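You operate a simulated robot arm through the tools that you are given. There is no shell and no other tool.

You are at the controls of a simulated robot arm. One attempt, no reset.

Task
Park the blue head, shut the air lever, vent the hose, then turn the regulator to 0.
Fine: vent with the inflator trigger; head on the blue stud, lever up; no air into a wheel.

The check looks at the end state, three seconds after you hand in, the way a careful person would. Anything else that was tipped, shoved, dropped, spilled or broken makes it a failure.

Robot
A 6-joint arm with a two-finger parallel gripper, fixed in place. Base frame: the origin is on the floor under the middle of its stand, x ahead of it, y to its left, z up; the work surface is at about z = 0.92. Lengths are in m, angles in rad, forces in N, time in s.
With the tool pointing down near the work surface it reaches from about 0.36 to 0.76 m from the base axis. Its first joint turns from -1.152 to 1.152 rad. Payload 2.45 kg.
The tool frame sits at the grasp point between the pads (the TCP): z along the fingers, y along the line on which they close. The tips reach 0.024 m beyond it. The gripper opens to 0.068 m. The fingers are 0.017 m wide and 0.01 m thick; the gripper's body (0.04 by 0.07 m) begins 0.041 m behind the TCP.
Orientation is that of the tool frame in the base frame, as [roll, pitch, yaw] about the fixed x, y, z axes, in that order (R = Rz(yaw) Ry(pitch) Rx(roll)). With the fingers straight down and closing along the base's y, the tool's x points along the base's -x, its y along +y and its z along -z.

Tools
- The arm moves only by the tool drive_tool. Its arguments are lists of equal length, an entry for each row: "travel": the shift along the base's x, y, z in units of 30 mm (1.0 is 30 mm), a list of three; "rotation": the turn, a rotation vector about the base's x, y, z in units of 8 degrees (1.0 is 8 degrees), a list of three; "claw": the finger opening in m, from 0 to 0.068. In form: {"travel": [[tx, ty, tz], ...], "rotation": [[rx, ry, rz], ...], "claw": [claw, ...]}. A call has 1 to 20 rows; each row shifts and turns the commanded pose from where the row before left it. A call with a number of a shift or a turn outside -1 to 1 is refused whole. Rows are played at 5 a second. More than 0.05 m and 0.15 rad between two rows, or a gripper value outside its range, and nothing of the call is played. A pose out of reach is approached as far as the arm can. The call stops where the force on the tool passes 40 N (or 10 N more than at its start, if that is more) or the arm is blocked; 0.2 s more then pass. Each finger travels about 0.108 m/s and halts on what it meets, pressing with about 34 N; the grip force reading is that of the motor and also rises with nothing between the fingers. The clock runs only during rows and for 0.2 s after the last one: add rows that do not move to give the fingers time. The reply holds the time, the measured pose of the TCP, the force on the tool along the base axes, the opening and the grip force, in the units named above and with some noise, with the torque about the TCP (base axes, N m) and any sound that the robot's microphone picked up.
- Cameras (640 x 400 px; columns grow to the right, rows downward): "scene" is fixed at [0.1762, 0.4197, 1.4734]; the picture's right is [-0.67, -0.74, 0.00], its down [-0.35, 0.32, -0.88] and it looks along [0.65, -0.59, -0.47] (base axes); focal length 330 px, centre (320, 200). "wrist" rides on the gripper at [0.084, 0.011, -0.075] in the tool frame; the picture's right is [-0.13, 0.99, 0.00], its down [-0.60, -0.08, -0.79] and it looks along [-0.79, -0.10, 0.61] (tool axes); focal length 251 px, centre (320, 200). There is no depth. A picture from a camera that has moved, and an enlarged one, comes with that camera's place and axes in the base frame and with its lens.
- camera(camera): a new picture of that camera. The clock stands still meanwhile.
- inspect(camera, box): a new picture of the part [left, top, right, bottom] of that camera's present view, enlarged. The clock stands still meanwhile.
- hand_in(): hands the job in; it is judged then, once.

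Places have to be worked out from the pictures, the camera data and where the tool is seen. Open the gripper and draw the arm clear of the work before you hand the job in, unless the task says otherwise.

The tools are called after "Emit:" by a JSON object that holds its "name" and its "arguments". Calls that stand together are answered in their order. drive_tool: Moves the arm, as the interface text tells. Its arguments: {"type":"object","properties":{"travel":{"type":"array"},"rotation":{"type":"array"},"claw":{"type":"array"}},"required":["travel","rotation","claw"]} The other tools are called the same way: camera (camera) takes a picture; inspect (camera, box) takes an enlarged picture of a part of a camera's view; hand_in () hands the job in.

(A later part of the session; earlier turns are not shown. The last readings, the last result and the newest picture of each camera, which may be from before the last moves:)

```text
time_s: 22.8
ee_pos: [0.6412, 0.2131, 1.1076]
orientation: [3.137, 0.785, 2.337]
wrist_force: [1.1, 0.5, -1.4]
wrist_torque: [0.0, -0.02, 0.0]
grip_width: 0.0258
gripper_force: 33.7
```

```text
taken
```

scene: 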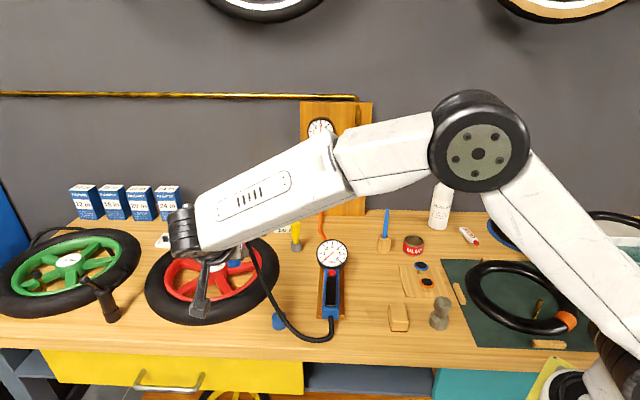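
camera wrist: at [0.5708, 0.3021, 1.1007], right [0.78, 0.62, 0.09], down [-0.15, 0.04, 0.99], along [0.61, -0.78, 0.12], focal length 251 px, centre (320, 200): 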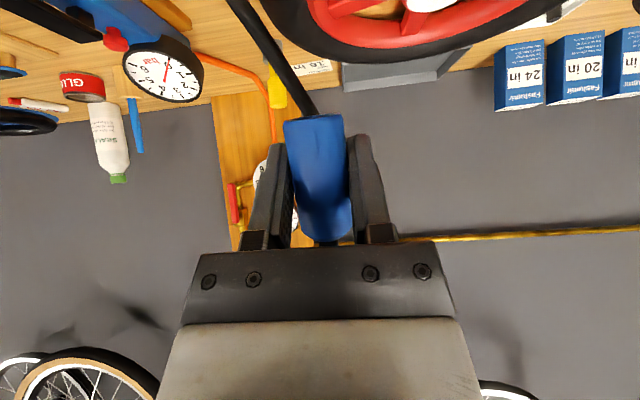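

From three rays, I estimate the stud's pin tip at about (0.590, 0.158, 0.960), with its blue base top near z 0.944. The held head's bottom is roughly 30 mm below the TCP and centred laterally. I'll go to a hover about 30 mm above the pin and then align visually.

Emit:
{"name": "drive_tool", "arguments": {"travel": [[-0.82, -0.95, 0], [-0.82, -0.95, 0], [0, 0, -0.73], [0, 0, -0.73], [0, 0, -0.73], [0, 0, -0.73], [0, 0, 0]], "rotation": [[0, 0, 0], [0, 0, 0], [0, 0, 0], [0, 0, 0], [0, 0, 0], [0, 0, 0], [0, 0, 0]], "claw": [0.015, 0.015, 0.015, 0.015, 0.015, 0.015, 0.015]}}

Emit:
{"name": "camera", "arguments": {"camera": "wrist"}}

Emit:
{"name": "camera", "arguments": {"camera": "scene"}}

Emit:
{"name": "inspect", "arguments": {"camera": "scene", "box": [220, 250, 350, 350]}}

```text
time_s: 24.4
ee_pos: [0.5911, 0.1532, 1.0185]
orientation: [3.138, 0.784, 2.339]
wrist_force: [-0.5, -0.1, -0.9]
wrist_torque: [-0.03, -0.05, 0.0]
grip_width: 0.0254
gripper_force: 34.1
```

```text
taken
camera wrist: at [0.5198, 0.2422, 1.0133], right [0.78, 0.62, 0.09], down [-0.15, 0.04, 0.99], along [0.61, -0.78, 0.12], focal length 251 px, centre (320, 200)
```

wrist: 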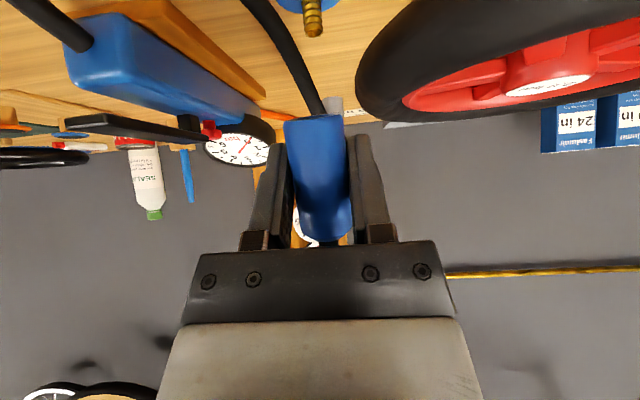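

```text
taken
```

scene: 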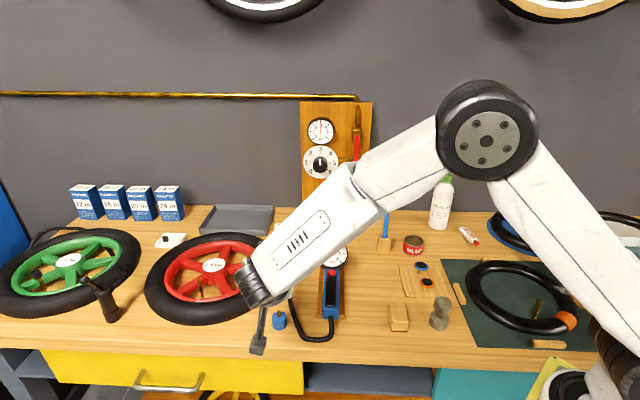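

```text
4.00 times, centred on (285, 300) of scene
camera zoom: at [0.1762, 0.4198, 1.4734], right [-0.67, -0.74, 0.0], down [-0.35, 0.32, -0.88], along [0.65, -0.59, -0.47], focal length 1320 px, centre (460, -200)
```

zoom: 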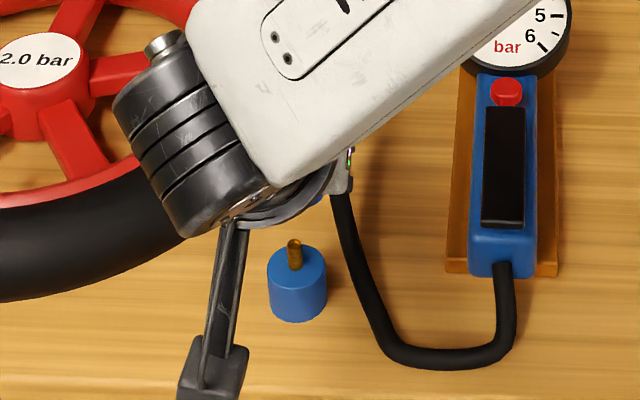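

The wrist view shows the pin slightly to the +p side of the head's axis. I'll enlarge it to measure the offset before adjusting.

Emit:
{"name": "inspect", "arguments": {"camera": "wrist", "box": [260, 0, 380, 130]}}

Emit:
{"name": "inspect", "arguments": {"camera": "wrist", "box": [240, 100, 400, 260]}}

Emit:
{"name": "inspect", "arguments": {"camera": "wrist", "box": [190, 110, 290, 180]}}

```text
3.08 times, centred on (320, 65) of wrist
camera zoom: at [0.5198, 0.2422, 1.0133], right [0.78, 0.62, 0.09], down [-0.15, 0.04, 0.99], along [0.61, -0.78, 0.12], focal length 774 px, centre (320, 615)
```

zoom: 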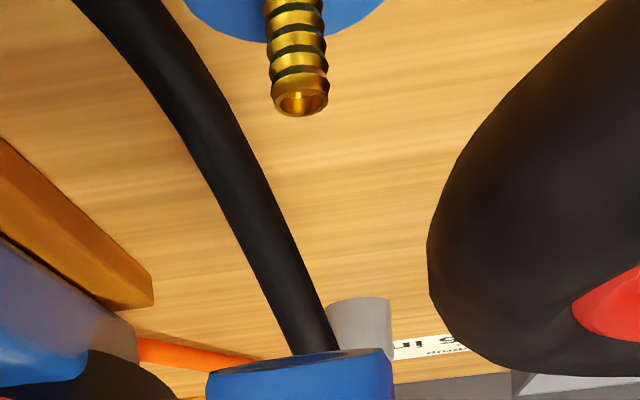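

```text
2.50 times, centred on (320, 180) of wrist
camera zoom: at [0.5198, 0.2422, 1.0133], right [0.78, 0.62, 0.09], down [-0.15, 0.04, 0.99], along [0.61, -0.78, 0.12], focal length 629 px, centre (320, 250)
```

zoom: 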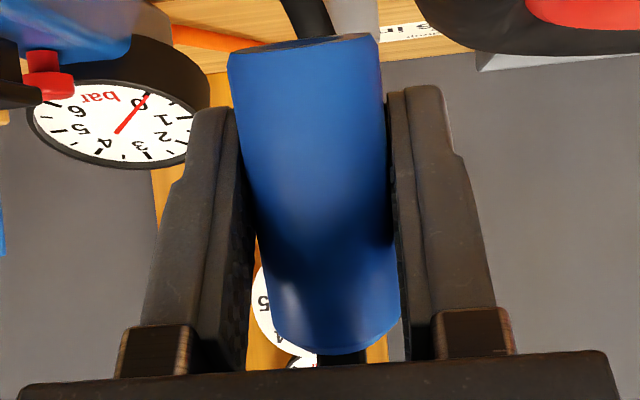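

```text
5.71 times, centred on (240, 145) of wrist
camera zoom: at [0.5198, 0.2422, 1.0133], right [0.78, 0.62, 0.09], down [-0.15, 0.04, 0.99], along [0.61, -0.78, 0.12], focal length 1437 px, centre (777, 514)
```

zoom: 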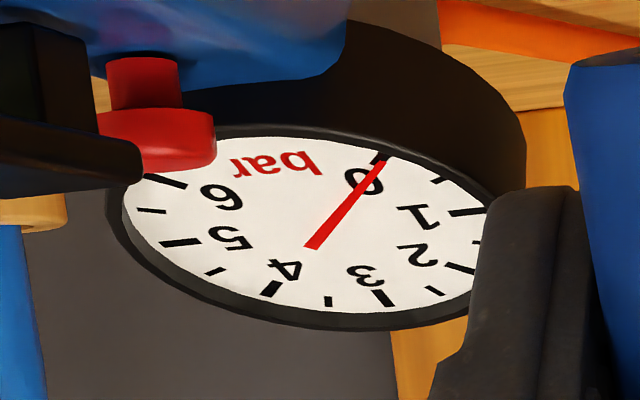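

The inflator gauge now reads 0 on the head side, which means the trigger isolates the supply hose. I want a closer look at the head's bottom rim to check whether the head is vertical in the grip.

Emit:
{"name": "inspect", "arguments": {"camera": "wrist", "box": [275, 95, 355, 145]}}

Emit:
{"name": "inspect", "arguments": {"camera": "wrist", "box": [275, 205, 365, 255]}}

Emit:
{"name": "inspect", "arguments": {"camera": "scene", "box": [260, 270, 330, 340]}}

```text
8.00 times, centred on (315, 120) of wrist
camera zoom: at [0.5198, 0.2422, 1.0133], right [0.78, 0.62, 0.09], down [-0.15, 0.04, 0.99], along [0.61, -0.78, 0.12], focal length 2012 px, centre (360, 840)
```

zoom: 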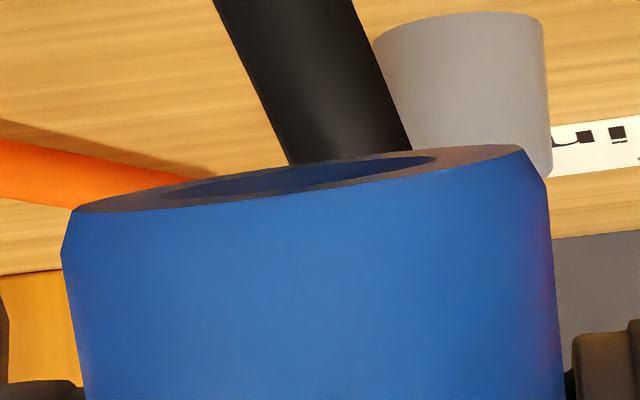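

```text
7.11 times, centred on (320, 230) of wrist
camera zoom: at [0.5198, 0.2422, 1.0133], right [0.78, 0.62, 0.09], down [-0.15, 0.04, 0.99], along [0.61, -0.78, 0.12], focal length 1788 px, centre (320, -13)
```

zoom: 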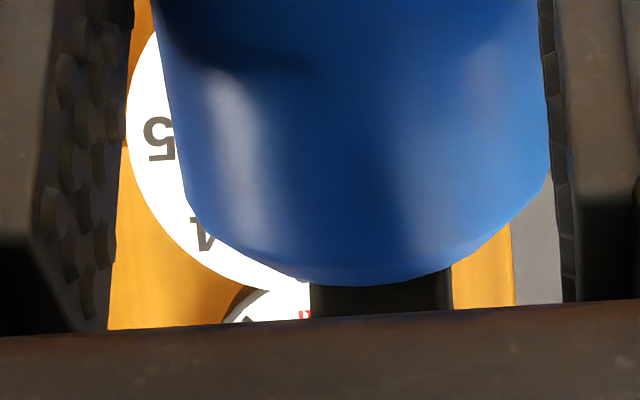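

```text
5.71 times, centred on (295, 305) of scene
camera zoom: at [0.1762, 0.4198, 1.4734], right [-0.67, -0.74, 0.0], down [-0.35, 0.32, -0.88], along [0.65, -0.59, -0.47], focal length 1885 px, centre (463, -400)
```

zoom: 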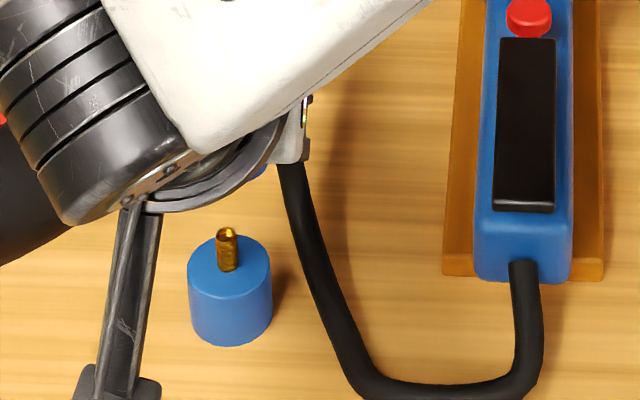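

The bottom face with its roughly 14 mm hole is visible, so the hose has swung the head about 16° about the pad axis, bottom toward the front. I'll rotate the hand 16° further about -p to bring the head vertical, shift 4 mm toward +p, and re-check.

Emit:
{"name": "drive_tool", "arguments": {"travel": [[0.05, 0.047, 0], [0.05, 0.047, 0], [0, 0, 0]], "rotation": [[-0.718, -0.696, 0], [-0.718, -0.696, 0], [0, 0, 0]], "claw": [0.015, 0.015, 0.015]}}

Emit:
{"name": "camera", "arguments": {"camera": "wrist"}}

Emit:
{"name": "inspect", "arguments": {"camera": "wrist", "box": [260, 20, 380, 140]}}

Emit:
{"name": "camera", "arguments": {"camera": "scene"}}

```text
time_s: 25.2
ee_pos: [0.5955, 0.1561, 1.0198]
orientation: [3.137, 1.066, 2.334]
wrist_force: [-0.7, 0.1, -0.9]
wrist_torque: [-0.01, 0.03, -0.02]
grip_width: 0.0254
gripper_force: 34.3
```

```text
taken
camera wrist: at [0.5277, 0.2411, 0.9821], right [0.76, 0.64, 0.12], down [-0.34, 0.23, 0.91], along [0.56, -0.73, 0.39], focal length 251 px, centre (320, 200)
```

wrist: 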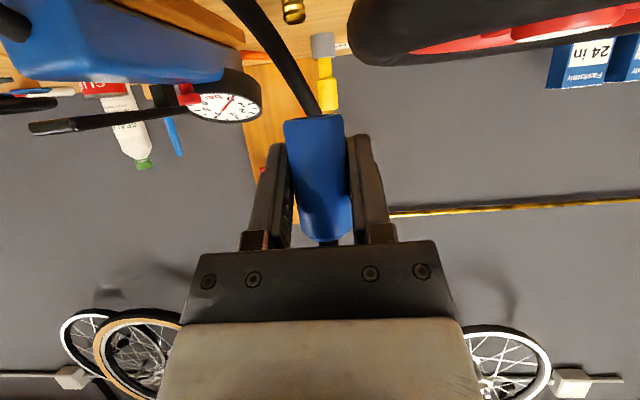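

```text
3.33 times, centred on (320, 80) of wrist
camera zoom: at [0.5277, 0.2411, 0.9821], right [0.76, 0.64, 0.12], down [-0.34, 0.23, 0.91], along [0.56, -0.73, 0.39], focal length 838 px, centre (320, 600)
```

zoom: 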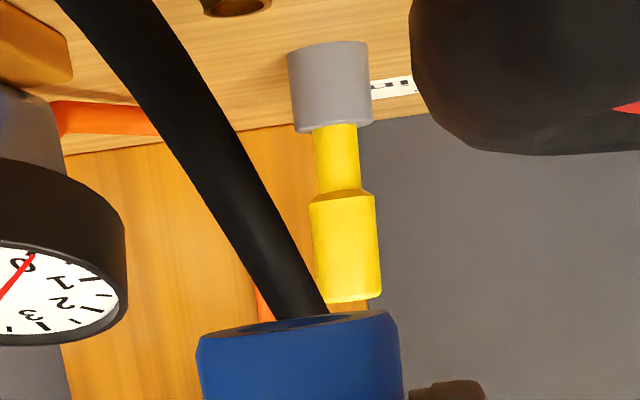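

```text
taken
```

scene: 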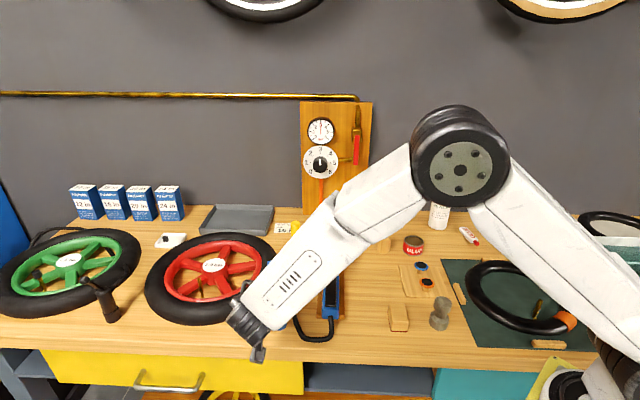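

The head is now vertical; only the camera angle makes its bottom visible. Cross-checking rays, the pin (tip z about 0.957) is about 2 mm toward -p and 5 mm toward +e relative to the head's axis. I'll correct that and descend 24 mm for a close check.

Emit:
{"name": "drive_tool", "arguments": {"travel": [[-0.183, 0.077, 0], [0, 0, -0.2], [0, 0, -0.3], [0, 0, -0.3], [0, 0, 0]], "rotation": [[0, 0, 0], [0, 0, 0], [0, 0, 0], [0, 0, 0], [0, 0, 0]], "claw": [0.015, 0.015, 0.015, 0.015, 0.015]}}

Emit:
{"name": "camera", "arguments": {"camera": "wrist"}}

Emit:
{"name": "inspect", "arguments": {"camera": "wrist", "box": [260, 40, 380, 140]}}

Emit:
{"name": "inspect", "arguments": {"camera": "scene", "box": [220, 260, 350, 370]}}

```text
time_s: 26.4
ee_pos: [0.5889, 0.1586, 0.9948]
orientation: [3.138, 1.065, 2.336]
wrist_force: [0.6, 0.0, -1.7]
wrist_torque: [0.04, 0.0, -0.02]
grip_width: 0.0254
gripper_force: 34.4
```

```text
taken
camera wrist: at [0.5225, 0.2439, 0.9584], right [0.76, 0.64, 0.12], down [-0.34, 0.23, 0.91], along [0.56, -0.73, 0.39], focal length 251 px, centre (320, 200)
```

wrist: 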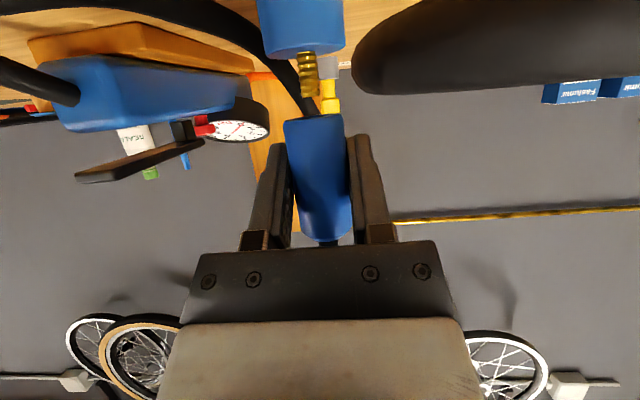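

```text
4.00 times, centred on (320, 90) of wrist
camera zoom: at [0.5225, 0.2439, 0.9584], right [0.76, 0.64, 0.12], down [-0.34, 0.23, 0.91], along [0.56, -0.73, 0.39], focal length 1006 px, centre (320, 640)
```

zoom: 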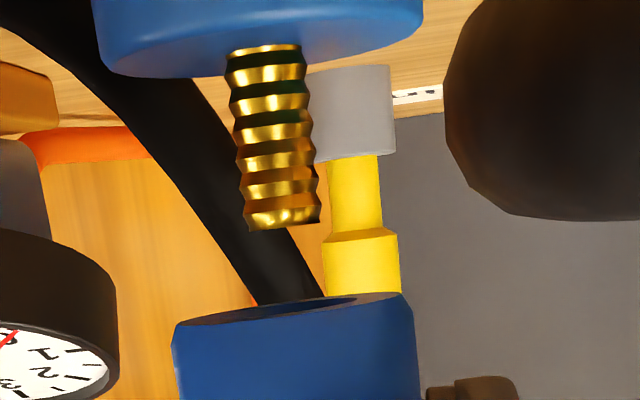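

```text
3.64 times, centred on (285, 315) of scene
camera zoom: at [0.1762, 0.4198, 1.4734], right [-0.67, -0.74, 0.0], down [-0.35, 0.32, -0.88], along [0.65, -0.59, -0.47], focal length 1200 px, centre (447, -218)
```

zoom: 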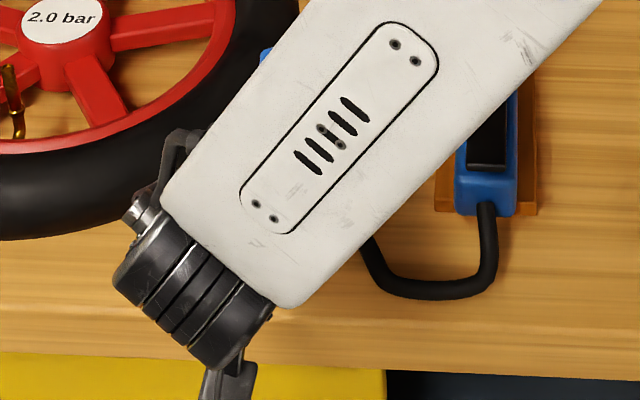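

In the close-up the pin axis lines up laterally with the hole, and apparent sizes put both at the same distance (about 108 mm). The pin tip is at z 0.959. I'll lower gently in small rows and watch the force.

Emit:
{"name": "drive_tool", "arguments": {"travel": [[0, 0, -0.15], [0, 0, -0.15], [0, 0, -0.1], [0, 0, -0.1]], "rotation": [[0, 0, 0], [0, 0, 0], [0, 0, 0], [0, 0, 0]], "claw": [0.015, 0.015, 0.015, 0.015]}}

Emit:
{"name": "inspect", "arguments": {"camera": "wrist", "box": [260, 40, 380, 140]}}

```text
time_s: 27.4
ee_pos: [0.5913, 0.1613, 0.9862]
orientation: [3.123, 1.075, 2.321]
wrist_force: [0.2, -0.1, 4.4]
wrist_torque: [-0.01, 0.03, 0.01]
grip_width: 0.0255
gripper_force: 34.9
stopped in row 4: the force on the tool passed its limit at 42 N (the readings are from after the stop); the commanded pose is now the measured one
```

```text
4.00 times, centred on (320, 90) of wrist
camera zoom: at [0.5249, 0.2455, 0.9478], right [0.76, 0.64, 0.12], down [-0.35, 0.23, 0.91], along [0.56, -0.73, 0.4], focal length 1006 px, centre (320, 640)
```

zoom: 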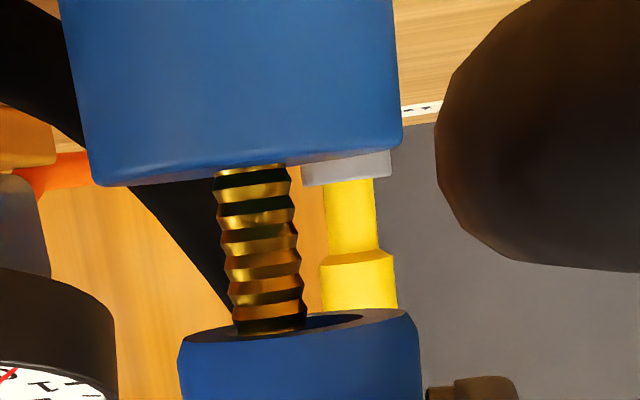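

The rim landed on the pin (42 N stop), and the arm deflected slightly toward +p. I'll raise 8 mm, return to the previous lateral position and re-measure.

Emit:
{"name": "drive_tool", "arguments": {"travel": [[0, 0, 0.15], [-0.04, -0.045, 0.15], [-0.04, -0.045, 0], [0, 0, 0]], "rotation": [[0, 0, 0], [0, 0, 0], [0, 0, 0], [0, 0, 0]], "claw": [0.015, 0.015, 0.015, 0.015]}}

Emit:
{"name": "inspect", "arguments": {"camera": "wrist", "box": [260, 40, 380, 140]}}

Emit:
{"name": "inspect", "arguments": {"camera": "wrist", "box": [275, 80, 355, 130]}}

Emit:
{"name": "camera", "arguments": {"camera": "wrist"}}

```text
time_s: 28.4
ee_pos: [0.589, 0.1576, 0.9954]
orientation: [3.125, 1.075, 2.323]
wrist_force: [-0.2, 0.2, -1.1]
wrist_torque: [0.02, -0.06, -0.01]
grip_width: 0.0255
gripper_force: 33.7
```

```text
4.00 times, centred on (320, 90) of wrist
camera zoom: at [0.5226, 0.2429, 0.9572], right [0.76, 0.64, 0.12], down [-0.35, 0.23, 0.91], along [0.56, -0.73, 0.4], focal length 1006 px, centre (320, 640)
```

zoom: 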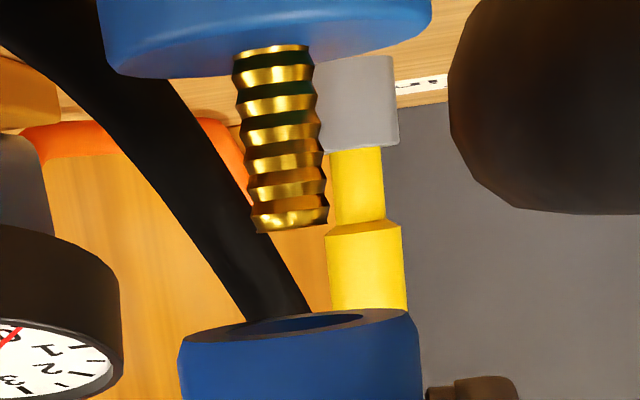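

```text
8.00 times, centred on (315, 105) of wrist
camera zoom: at [0.5226, 0.2429, 0.9572], right [0.76, 0.64, 0.12], down [-0.35, 0.23, 0.91], along [0.56, -0.73, 0.4], focal length 2012 px, centre (360, 960)
```

zoom: 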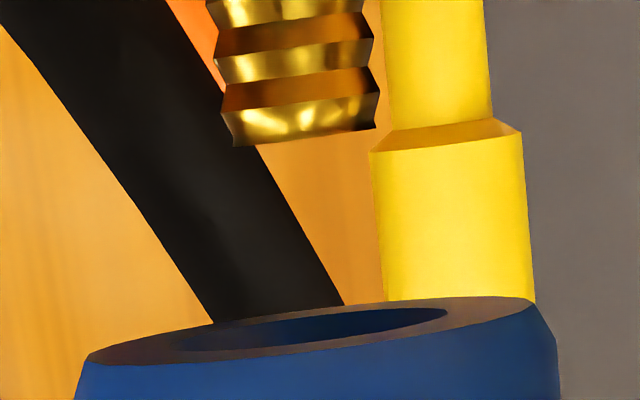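

```text
taken
camera wrist: at [0.5226, 0.2429, 0.9572], right [0.76, 0.64, 0.12], down [-0.35, 0.23, 0.91], along [0.56, -0.73, 0.4], focal length 251 px, centre (320, 200)
```

wrist: 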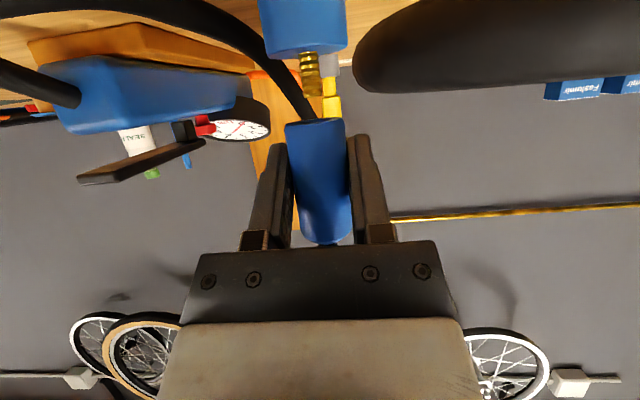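

Laterally the pin and hole agree within 0.5 mm. The contact picture indicated the pin struck the wall-side part of the rim, so the head is about 5 mm too far forward. I'll shift 5 mm toward the wall and descend to just above the tip to look again.

Emit:
{"name": "drive_tool", "arguments": {"travel": [[0.116, -0.12, 0], [0, 0, -0.12], [0, 0, -0.1], [0, 0, 0]], "rotation": [[0, 0, 0], [0, 0, 0], [0, 0, 0], [0, 0, 0]], "claw": [0.015, 0.015, 0.015, 0.015]}}

Emit:
{"name": "inspect", "arguments": {"camera": "wrist", "box": [260, 40, 380, 140]}}

Emit:
{"name": "inspect", "arguments": {"camera": "wrist", "box": [275, 90, 355, 140]}}

```text
time_s: 29.4
ee_pos: [0.5936, 0.1555, 0.989]
orientation: [3.123, 1.074, 2.322]
wrist_force: [0.4, 0.2, -1.9]
wrist_torque: [0.03, 0.0, -0.03]
grip_width: 0.0254
gripper_force: 34.3
```

```text
4.00 times, centred on (320, 90) of wrist
camera zoom: at [0.5269, 0.2394, 0.9513], right [0.76, 0.64, 0.12], down [-0.35, 0.23, 0.91], along [0.56, -0.73, 0.4], focal length 1006 px, centre (320, 640)
```

zoom: 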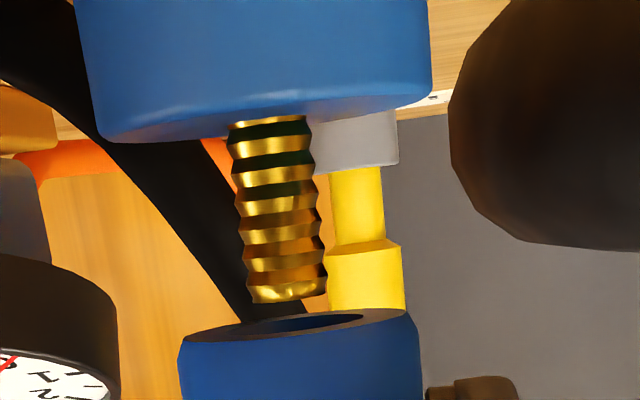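

```text
8.00 times, centred on (315, 115) of wrist
camera zoom: at [0.5269, 0.2394, 0.9513], right [0.76, 0.64, 0.12], down [-0.35, 0.23, 0.91], along [0.56, -0.73, 0.4], focal length 2012 px, centre (360, 880)
```

zoom: 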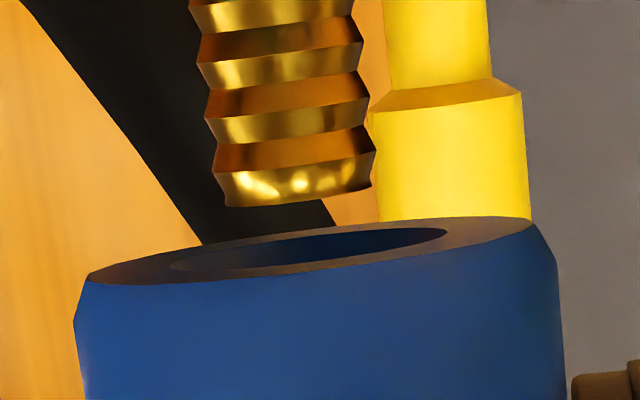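

Lateral alignment is within 0.3 mm. I'll lower 3 mm in 1 mm rows and check the force and the picture.

Emit:
{"name": "drive_tool", "arguments": {"travel": [[0, 0, -0.033], [0, 0, -0.033], [0, 0, -0.033], [0, 0, 0]], "rotation": [[0, 0, 0], [0, 0, 0], [0, 0, 0], [0, 0, 0]], "claw": [0.015, 0.015, 0.015, 0.015]}}

Emit:
{"name": "inspect", "arguments": {"camera": "wrist", "box": [275, 90, 355, 140]}}

```text
time_s: 30.4
ee_pos: [0.5915, 0.1542, 0.986]
orientation: [3.124, 1.075, 2.321]
wrist_force: [-0.4, -3.0, 7.1]
wrist_torque: [0.01, 0.06, 0.06]
grip_width: 0.0254
gripper_force: 33.3
```

```text
8.00 times, centred on (315, 115) of wrist
camera zoom: at [0.5264, 0.2389, 0.9479], right [0.76, 0.64, 0.12], down [-0.35, 0.24, 0.91], along [0.55, -0.73, 0.4], focal length 2012 px, centre (360, 880)
```

zoom: 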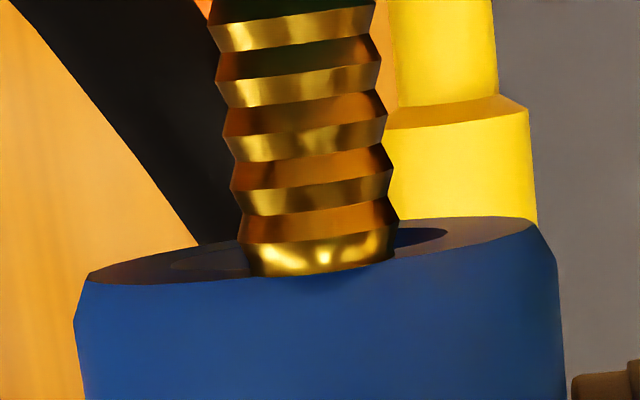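

Contact again at 8 N, and now the picture clearly shows the pin at the camera-side edge of the rim. So my previous correction went the wrong way: the pin is about 8 mm toward the front of the hole. I'll raise, shift the head 8.5 mm toward the front, and look again.

Emit:
{"name": "drive_tool", "arguments": {"travel": [[0, 0, 0.15], [-0.1, 0.102, 0], [-0.097, 0.1, 0], [0, 0, 0]], "rotation": [[0, 0, 0], [0, 0, 0], [0, 0, 0], [0, 0, 0]], "claw": [0.015, 0.015, 0.015, 0.015]}}

Emit:
{"name": "inspect", "arguments": {"camera": "wrist", "box": [275, 90, 355, 140]}}

Emit:
{"name": "inspect", "arguments": {"camera": "wrist", "box": [240, 40, 400, 140]}}

```text
time_s: 31.4
ee_pos: [0.587, 0.1613, 0.9902]
orientation: [3.126, 1.074, 2.322]
wrist_force: [-1.3, -0.2, -0.6]
wrist_torque: [-0.06, 0.01, 0.0]
grip_width: 0.0255
gripper_force: 34.1
```

```text
8.00 times, centred on (315, 115) of wrist
camera zoom: at [0.5201, 0.2459, 0.9512], right [0.76, 0.64, 0.12], down [-0.35, 0.23, 0.91], along [0.56, -0.73, 0.4], focal length 2012 px, centre (360, 880)
```

zoom: 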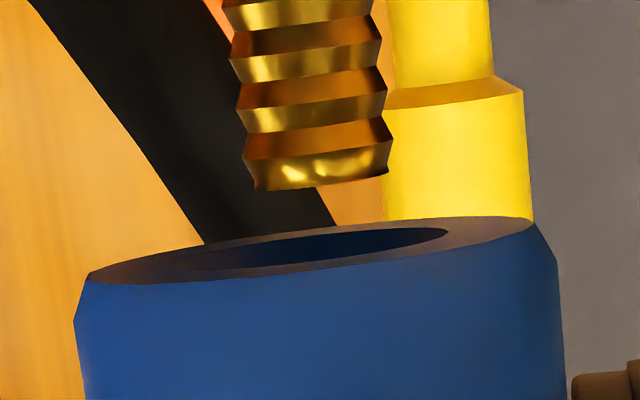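

```text
4.00 times, centred on (320, 90) of wrist
camera zoom: at [0.5201, 0.2459, 0.9512], right [0.76, 0.64, 0.12], down [-0.35, 0.23, 0.91], along [0.56, -0.73, 0.4], focal length 1006 px, centre (320, 640)
```

zoom: 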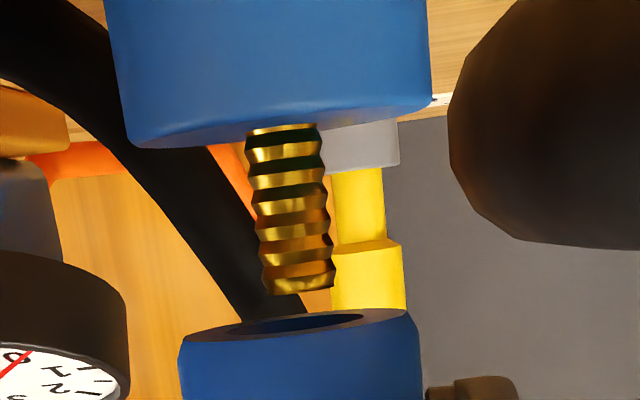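

The pin's apparent size and the base scale now put it at the same distance as the hole within 2–3 mm, with about 1 mm lateral offset. I'll shift 1 mm toward +p and lower in small rows.

Emit:
{"name": "drive_tool", "arguments": {"travel": [[0.024, 0.023, 0], [0, 0, -0.05], [0, 0, -0.05], [0, 0, -0.05], [0, 0, -0.033], [0, 0, 0]], "rotation": [[0, 0, 0], [0, 0, 0], [0, 0, 0], [0, 0, 0], [0, 0, 0], [0, 0, 0]], "claw": [0.015, 0.015, 0.015, 0.015, 0.015, 0.015]}}

Emit:
{"name": "inspect", "arguments": {"camera": "wrist", "box": [275, 90, 355, 140]}}

```text
time_s: 32.9
ee_pos: [0.5883, 0.1614, 0.9839]
orientation: [3.125, 1.073, 2.322]
wrist_force: [0.2, 1.0, -1.7]
wrist_torque: [0.01, -0.01, -0.02]
grip_width: 0.0253
gripper_force: 33.9
```

```text
8.00 times, centred on (315, 115) of wrist
camera zoom: at [0.5215, 0.246, 0.945], right [0.76, 0.64, 0.12], down [-0.35, 0.23, 0.91], along [0.56, -0.73, 0.4], focal length 2012 px, centre (360, 880)
```

zoom: 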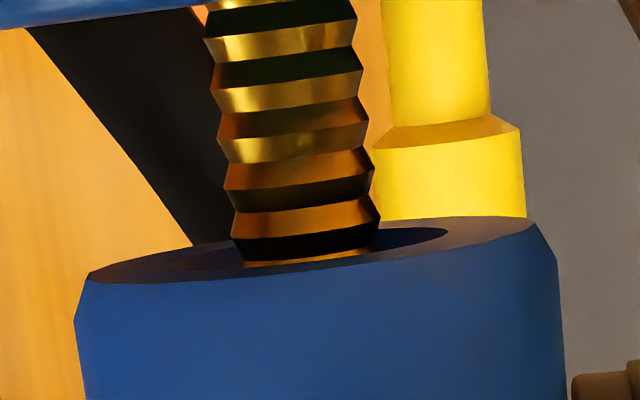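

No force, and the pin tip is now disappearing into the hole. I'll continue lowering gently.

Emit:
{"name": "drive_tool", "arguments": {"travel": [[0, 0, -0.05], [0, 0, -0.05], [0, 0, -0.05], [0, 0, -0.05], [0, 0, 0]], "rotation": [[0, 0, 0], [0, 0, 0], [0, 0, 0], [0, 0, 0], [0, 0, 0]], "claw": [0.015, 0.015, 0.015, 0.015, 0.015]}}

Emit:
{"name": "inspect", "arguments": {"camera": "wrist", "box": [240, 40, 400, 140]}}

Emit:
{"name": "camera", "arguments": {"camera": "scene"}}

```text
time_s: 34.0
ee_pos: [0.5873, 0.1614, 0.979]
orientation: [3.127, 1.074, 2.323]
wrist_force: [-0.2, -0.1, -1.6]
wrist_torque: [-0.01, 0.02, -0.03]
grip_width: 0.0255
gripper_force: 34.0
```

```text
4.00 times, centred on (320, 90) of wrist
camera zoom: at [0.5205, 0.2458, 0.9403], right [0.76, 0.64, 0.12], down [-0.35, 0.23, 0.91], along [0.56, -0.73, 0.4], focal length 1006 px, centre (320, 640)
```

zoom: 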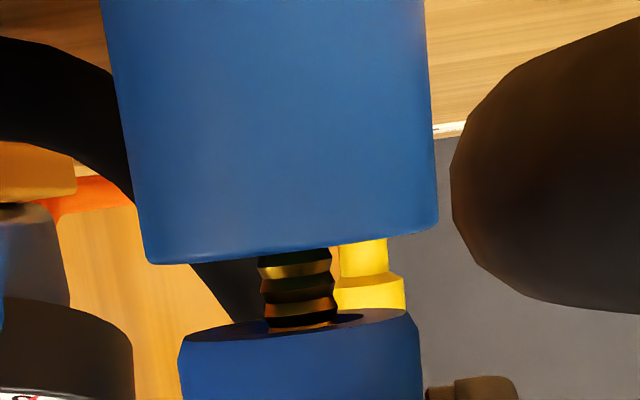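

```text
taken
```

scene: 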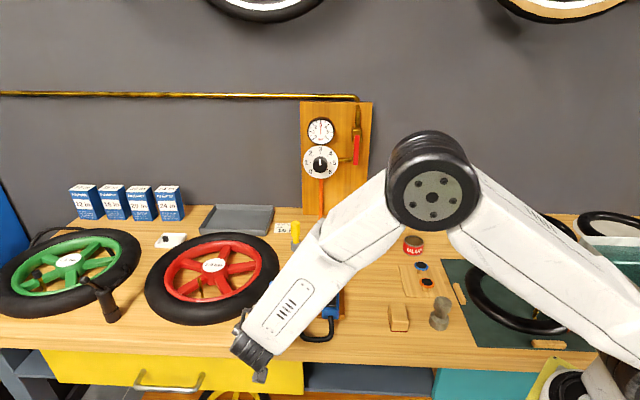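

The pin is about halfway into the hole with no resistance and about 7 mm left. I'll continue down until it seats.

Emit:
{"name": "drive_tool", "arguments": {"travel": [[0, 0, -0.05], [0, 0, -0.05], [0, 0, -0.04], [0, 0, -0.03], [0, 0, 0]], "rotation": [[0, 0, 0], [0, 0, 0], [0, 0, 0], [0, 0, 0], [0, 0, 0]], "claw": [0.015, 0.015, 0.015, 0.015, 0.015]}}

Emit:
{"name": "inspect", "arguments": {"camera": "wrist", "box": [240, 40, 400, 140]}}

Emit:
{"name": "camera", "arguments": {"camera": "wrist"}}

```text
time_s: 35.2
ee_pos: [0.5887, 0.1608, 0.9738]
orientation: [3.126, 1.074, 2.321]
wrist_force: [-0.8, 0.1, -2.5]
wrist_torque: [0.0, -0.01, 0.01]
grip_width: 0.0256
gripper_force: 34.2
```

```text
4.00 times, centred on (320, 90) of wrist
camera zoom: at [0.5209, 0.246, 0.9348], right [0.76, 0.64, 0.12], down [-0.35, 0.23, 0.91], along [0.56, -0.73, 0.4], focal length 1006 px, centre (320, 640)
```

zoom: 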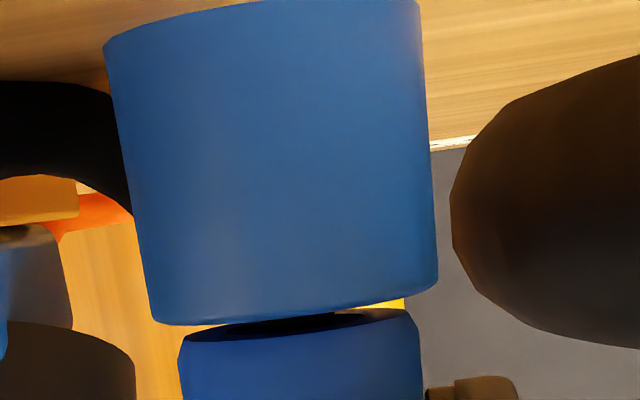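

```text
taken
camera wrist: at [0.5209, 0.246, 0.9348], right [0.76, 0.64, 0.12], down [-0.35, 0.23, 0.91], along [0.56, -0.73, 0.4], focal length 251 px, centre (320, 200)
```

wrist: 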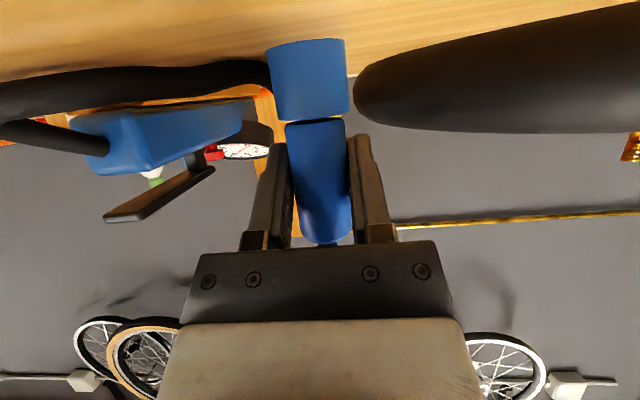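

Only about 2 mm of gap is left to the stud base. I'll lower in 0.9 mm rows until light contact.

Emit:
{"name": "drive_tool", "arguments": {"travel": [[0, 0, -0.03], [0, 0, -0.03], [0, 0, 0]], "rotation": [[0, 0, 0], [0, 0, 0], [0, 0, 0]], "claw": [0.015, 0.015, 0.015]}}

Emit:
{"name": "inspect", "arguments": {"camera": "wrist", "box": [240, 40, 400, 140]}}

```text
time_s: 36.0
ee_pos: [0.5883, 0.1621, 0.9713]
orientation: [3.127, 1.072, 2.323]
wrist_force: [0.0, 0.5, -0.9]
wrist_torque: [-0.03, 0.04, 0.03]
grip_width: 0.0255
gripper_force: 33.5
```

```text
4.00 times, centred on (320, 90) of wrist
camera zoom: at [0.5211, 0.2461, 0.9334], right [0.76, 0.64, 0.12], down [-0.35, 0.23, 0.91], along [0.56, -0.73, 0.4], focal length 1006 px, centre (320, 640)
```

zoom: 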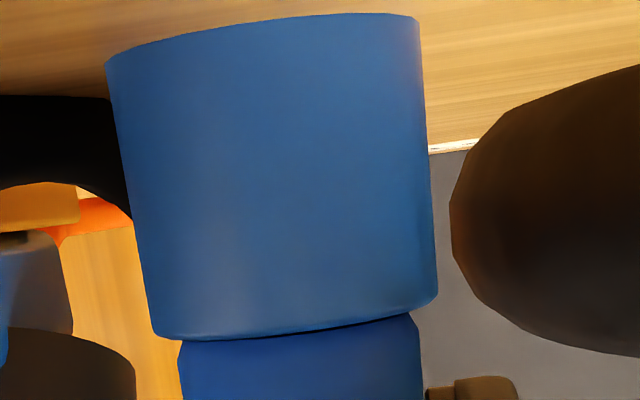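

Nearly seated, so one more millimetre.

Emit:
{"name": "drive_tool", "arguments": {"travel": [[0, 0, -0.02], [0, 0, -0.02], [0, 0, 0]], "rotation": [[0, 0, 0], [0, 0, 0], [0, 0, 0]], "claw": [0.015, 0.015, 0.015]}}

Emit:
{"name": "inspect", "arguments": {"camera": "wrist", "box": [275, 90, 355, 140]}}

```text
time_s: 36.9
ee_pos: [0.587, 0.1621, 0.9703]
orientation: [3.124, 1.076, 2.322]
wrist_force: [-1.8, -1.4, 6.8]
wrist_torque: [0.0, 0.06, 0.0]
grip_width: 0.0254
gripper_force: 33.9
```

```text
8.00 times, centred on (315, 115) of wrist
camera zoom: at [0.5213, 0.2462, 0.9324], right [0.76, 0.64, 0.12], down [-0.35, 0.24, 0.91], along [0.55, -0.73, 0.4], focal length 2012 px, centre (360, 880)
```

zoom: 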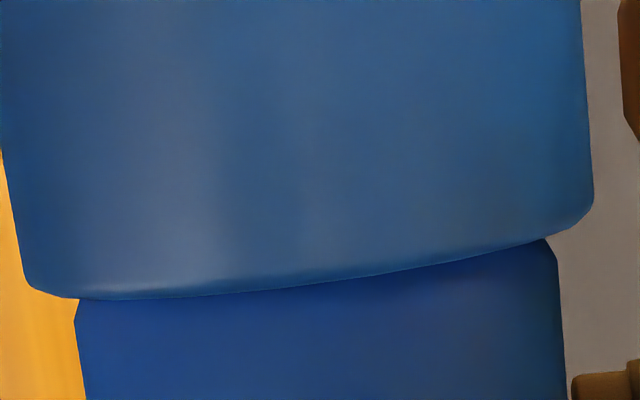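

Seated with about 8 N on the base. I'll open the fingers in place.

Emit:
{"name": "drive_tool", "arguments": {"travel": [[0, 0, 0.01], [0, 0, 0], [0, 0, 0], [0, 0, 0]], "rotation": [[0, 0, 0], [0, 0, 0], [0, 0, 0], [0, 0, 0]], "claw": [0.03, 0.045, 0.06, 0.06]}}

Emit:
{"name": "camera", "arguments": {"camera": "wrist"}}

Emit:
{"name": "inspect", "arguments": {"camera": "wrist", "box": [240, 100, 400, 250]}}

```text
time_s: 37.9
ee_pos: [0.5887, 0.1613, 0.9702]
orientation: [3.126, 1.074, 2.323]
wrist_force: [-0.3, -0.5, -0.1]
wrist_torque: [0.01, -0.01, -0.01]
grip_width: 0.06
gripper_force: 0.0
```

```text
taken
camera wrist: at [0.5209, 0.246, 0.9322], right [0.76, 0.64, 0.12], down [-0.35, 0.23, 0.91], along [0.56, -0.73, 0.4], focal length 251 px, centre (320, 200)
```

wrist: 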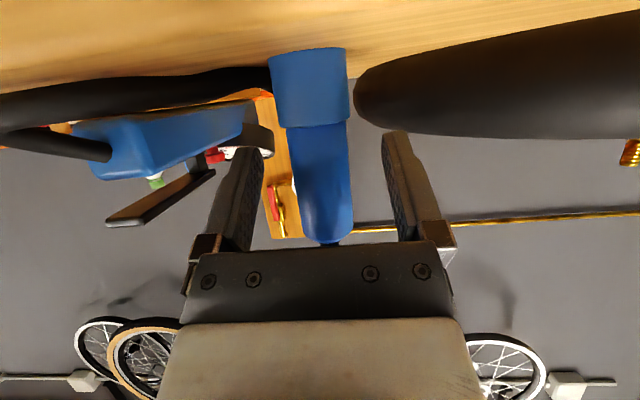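

```text
2.67 times, centred on (320, 175) of wrist
camera zoom: at [0.5209, 0.246, 0.9322], right [0.76, 0.64, 0.12], down [-0.35, 0.23, 0.91], along [0.56, -0.73, 0.4], focal length 670 px, centre (320, 267)
```

zoom: 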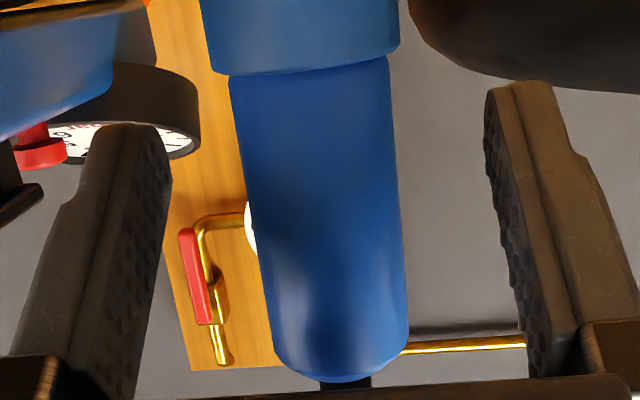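

The head stands free on the stud. I'll retreat along the tool axis (outward and up) and check how it sits.

Emit:
{"name": "drive_tool", "arguments": {"travel": [[-0.25, 0.25, 0.19], [-0.49, 0.505, 0.38], [-0.49, 0.505, 0.38], [-0.49, 0.505, 0.5], [-0.3, 0.3, 0.8], [0, 0, 0.9]], "rotation": [[0, 0, 0], [0, 0, 0], [0, 0, 0], [0, 0, 0], [0, 0, 0], [0, 0, 0]], "claw": [0.06, 0.06, 0.06, 0.06, 0.06, 0.06]}}

Emit:
{"name": "camera", "arguments": {"camera": "wrist"}}

Emit:
{"name": "camera", "arguments": {"camera": "scene"}}

```text
time_s: 39.2
ee_pos: [0.5273, 0.2211, 1.0652]
orientation: [3.126, 1.073, 2.325]
wrist_force: [0.0, 0.0, 0.6]
wrist_torque: [0.05, -0.03, -0.01]
grip_width: 0.0601
gripper_force: 0.1
```

```text
taken
camera wrist: at [0.4611, 0.3061, 1.0264], right [0.76, 0.64, 0.12], down [-0.35, 0.24, 0.91], along [0.56, -0.73, 0.4], focal length 251 px, centre (320, 200)
```

wrist: 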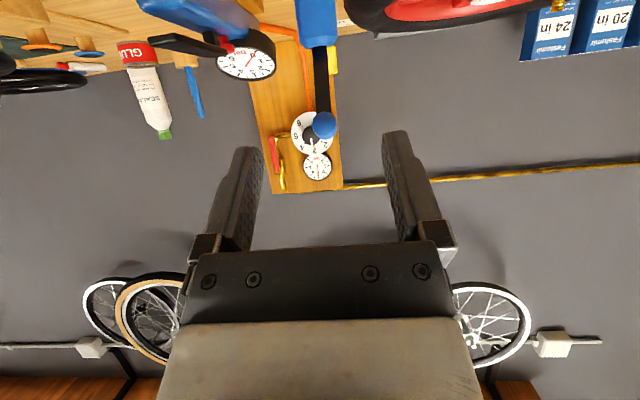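

```text
taken
```

scene: 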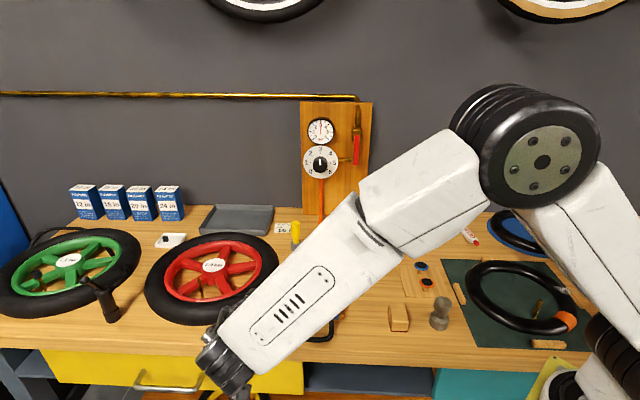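

The head is parked upright on the blue stud with its lever up. The air lever is next: the red handle hangs in line with the pipe (open), lower end near (0.74, -0.22, 1.13), pivot around z 1.2. I'll go high and move in front of the panel for a look.

Emit:
{"name": "drive_tool", "arguments": {"travel": [[0, 0, 1.0], [0, 0, 1.0], [0, 0, 1.0], [0, 0, 1.0], [0.327, -0.914, 0.05], [0.327, -0.914, 0.05], [0.327, -0.914, 0.05], [0.327, -0.914, 0.05], [0.327, -0.914, 0.05], [0.327, -0.914, 0.05], [0.327, -0.914, 0.05], [0.327, -0.914, 0.05], [0.327, -0.914, 0.05], [0.2, -0.8, 0], [0, 0, 0]], "rotation": [[0, 0, 0], [0, 0, 0], [0, 0, 0], [0, 0, 0], [-0.381, -0.369, 0], [-0.381, -0.369, 0], [0, 0, 0], [0, 0, 0], [0, 0, 0], [0, 0, 0], [0, 0, 0], [0, 0, 0], [0, 0, 0], [0, 0, 0], [0, 0, 0]], "claw": [0.06, 0.06, 0.05, 0.04, 0.03, 0.02, 0.01, 0.0, 0.0, 0.0, 0.0, 0.0, 0.0, 0.0, 0.0]}}

Emit:
{"name": "camera", "arguments": {"camera": "wrist"}}

Emit:
{"name": "camera", "arguments": {"camera": "scene"}}

```text
time_s: 42.5
ee_pos: [0.6199, -0.0463, 1.2012]
orientation: [3.119, 1.221, 2.317]
wrist_force: [0.2, -0.4, -0.4]
wrist_torque: [0.0, -0.01, 0.01]
grip_width: 0.0
gripper_force: 23.7
```

```text
taken
camera wrist: at [0.5585, 0.0325, 1.1468], right [0.74, 0.66, 0.13], down [-0.44, 0.33, 0.84], along [0.51, -0.68, 0.53], focal length 251 px, centre (320, 200)
```

wrist: 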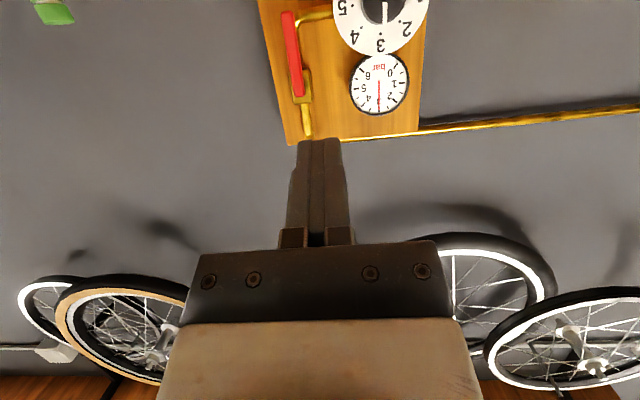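

```text
taken
```

scene: 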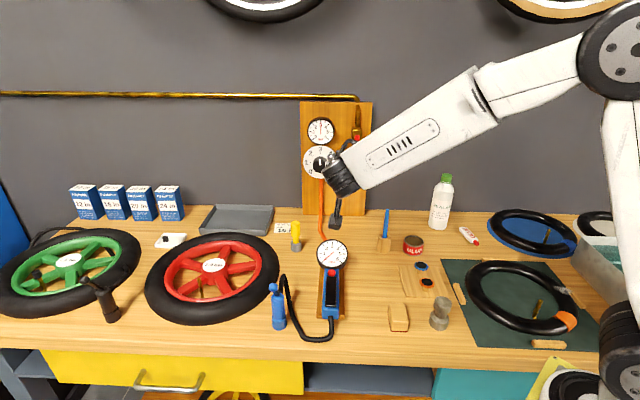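

The scene view now shows the parked head clearly. I'll zoom on it and on the panel from the wrist camera.

Emit:
{"name": "inspect", "arguments": {"camera": "scene", "box": [240, 230, 370, 350]}}

Emit:
{"name": "inspect", "arguments": {"camera": "wrist", "box": [250, 0, 430, 150]}}

Emit:
{"name": "inspect", "arguments": {"camera": "scene", "box": [290, 90, 390, 230]}}

```text
3.33 times, centred on (305, 290) of scene
camera zoom: at [0.1762, 0.4197, 1.4734], right [-0.67, -0.74, 0.0], down [-0.35, 0.32, -0.88], along [0.65, -0.59, -0.47], focal length 1100 px, centre (370, -100)
```

zoom: 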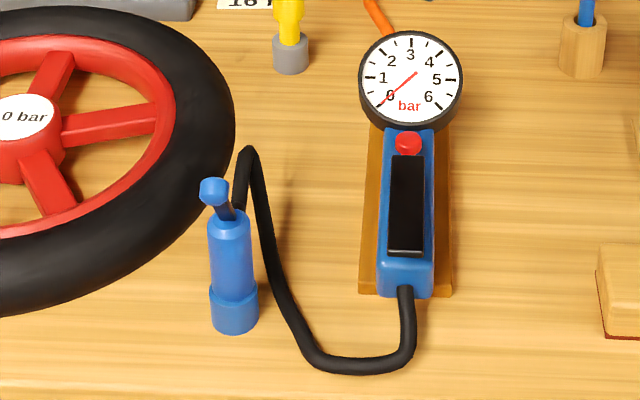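

```text
2.67 times, centred on (340, 75) of wrist
camera zoom: at [0.5585, 0.0325, 1.1468], right [0.74, 0.66, 0.13], down [-0.44, 0.33, 0.84], along [0.51, -0.68, 0.53], focal length 670 px, centre (267, 533)
```

zoom: 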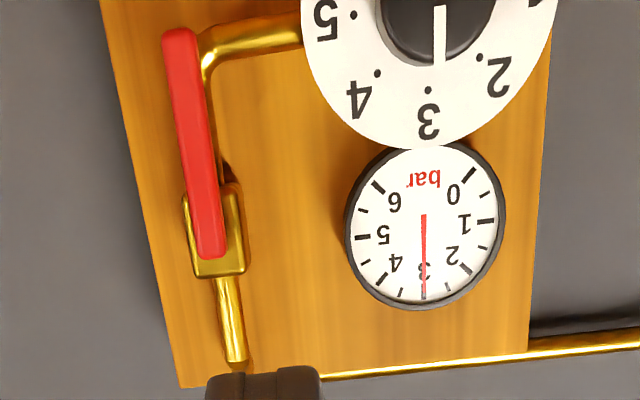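

```text
2.86 times, centred on (340, 160) of scene
camera zoom: at [0.1762, 0.4197, 1.4734], right [-0.67, -0.74, 0.0], down [-0.35, 0.32, -0.88], along [0.65, -0.59, -0.47], focal length 943 px, centre (263, 314)
```

zoom: 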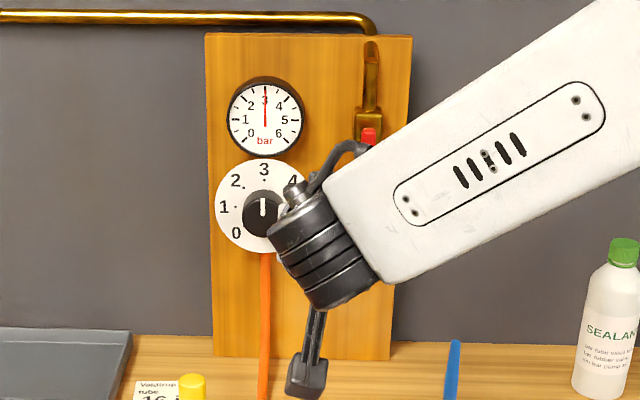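

The parked head's lever stands up at the same angle as the black head's parked lever. Triangulating the red handle gives p≈0.365 along the panel, e≈-0.70, from z 1.119 (lower end) up to its pivot near 1.19. I'll approach with closed fingers on its regulator side.

Emit:
{"name": "drive_tool", "arguments": {"travel": [[0.674, -0.846, -0.425], [0.674, -0.846, -0.425], [0.674, -0.846, -0.425], [0.674, -0.846, -0.425], [0, 0, 0]], "rotation": [[0, 0, 0], [0, 0, 0], [0, 0, 0], [0, 0, 0], [0, 0, 0]], "claw": [0.0, 0.0, 0.0, 0.0, 0.0]}}

Emit:
{"name": "camera", "arguments": {"camera": "wrist"}}

Emit:
{"name": "camera", "arguments": {"camera": "scene"}}

```text
time_s: 43.6
ee_pos: [0.6987, -0.1488, 1.1537]
orientation: [3.118, 1.222, 2.317]
wrist_force: [-0.7, -0.5, -0.1]
wrist_torque: [0.0, 0.0, 0.02]
grip_width: 0.0
gripper_force: 24.0
```

```text
taken
camera wrist: at [0.6368, -0.0691, 1.0988], right [0.74, 0.66, 0.13], down [-0.44, 0.33, 0.84], along [0.51, -0.68, 0.53], focal length 251 px, centre (320, 200)
```

wrist: 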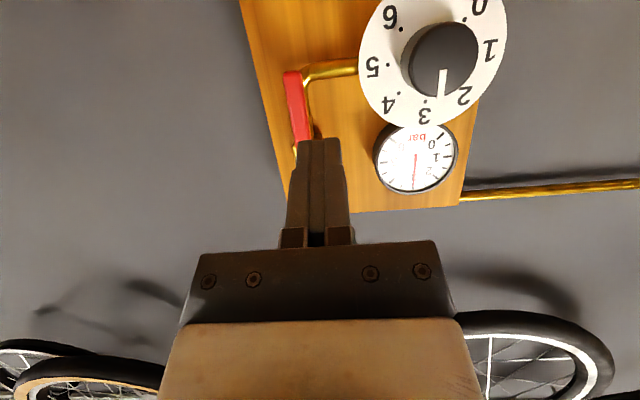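

```text
taken
```

scene: 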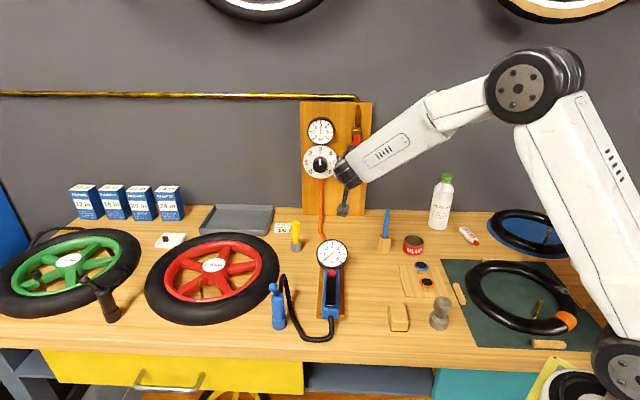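

The new view confirms the handle's lower end at p 0.3665, z 1.118, and my fingers are at p 0.389, about 5 mm clear on the regulator side. I'll advance toward the panel, with the last part slow.

Emit:
{"name": "drive_tool", "arguments": {"travel": [[0.5, -0.5, -0.06], [0.5, -0.5, -0.06], [0.35, -0.35, -0.06], [0.3, -0.3, 0], [0, 0, 0]], "rotation": [[0, 0, 0], [0, 0, 0], [0, 0, 0], [0, 0, 0], [0, 0, 0]], "claw": [0.0, 0.0, 0.0, 0.0, 0.0]}}

Emit:
{"name": "camera", "arguments": {"camera": "wrist"}}

Emit:
{"name": "inspect", "arguments": {"camera": "scene", "box": [290, 90, 410, 230]}}

```text
time_s: 44.9
ee_pos: [0.7503, -0.1968, 1.1416]
orientation: [3.116, 1.222, 2.315]
wrist_force: [-0.2, 0.4, -0.2]
wrist_torque: [0.0, 0.04, -0.01]
grip_width: 0.0001
gripper_force: 23.6
```

```text
taken
camera wrist: at [0.6888, -0.1178, 1.0888], right [0.74, 0.66, 0.13], down [-0.44, 0.33, 0.84], along [0.51, -0.68, 0.53], focal length 251 px, centre (320, 200)
```

wrist: 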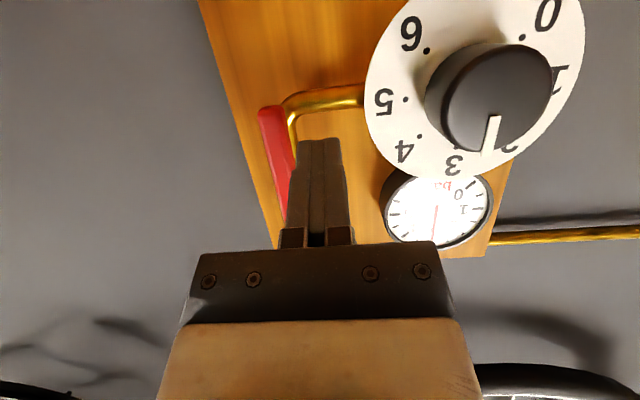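

```text
2.86 times, centred on (350, 160) of scene
camera zoom: at [0.1762, 0.4197, 1.4734], right [-0.67, -0.74, 0.0], down [-0.35, 0.32, -0.88], along [0.65, -0.59, -0.47], focal length 943 px, centre (234, 314)
```

zoom: 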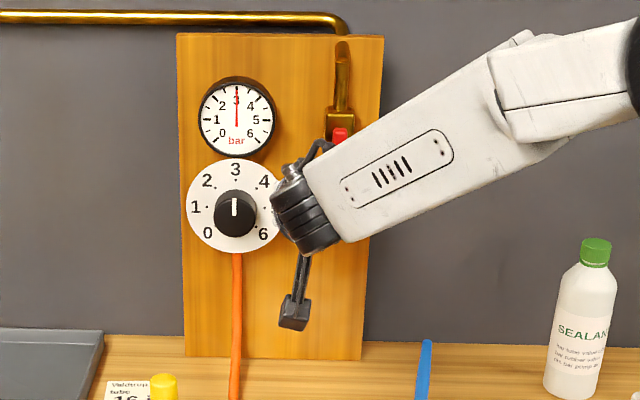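

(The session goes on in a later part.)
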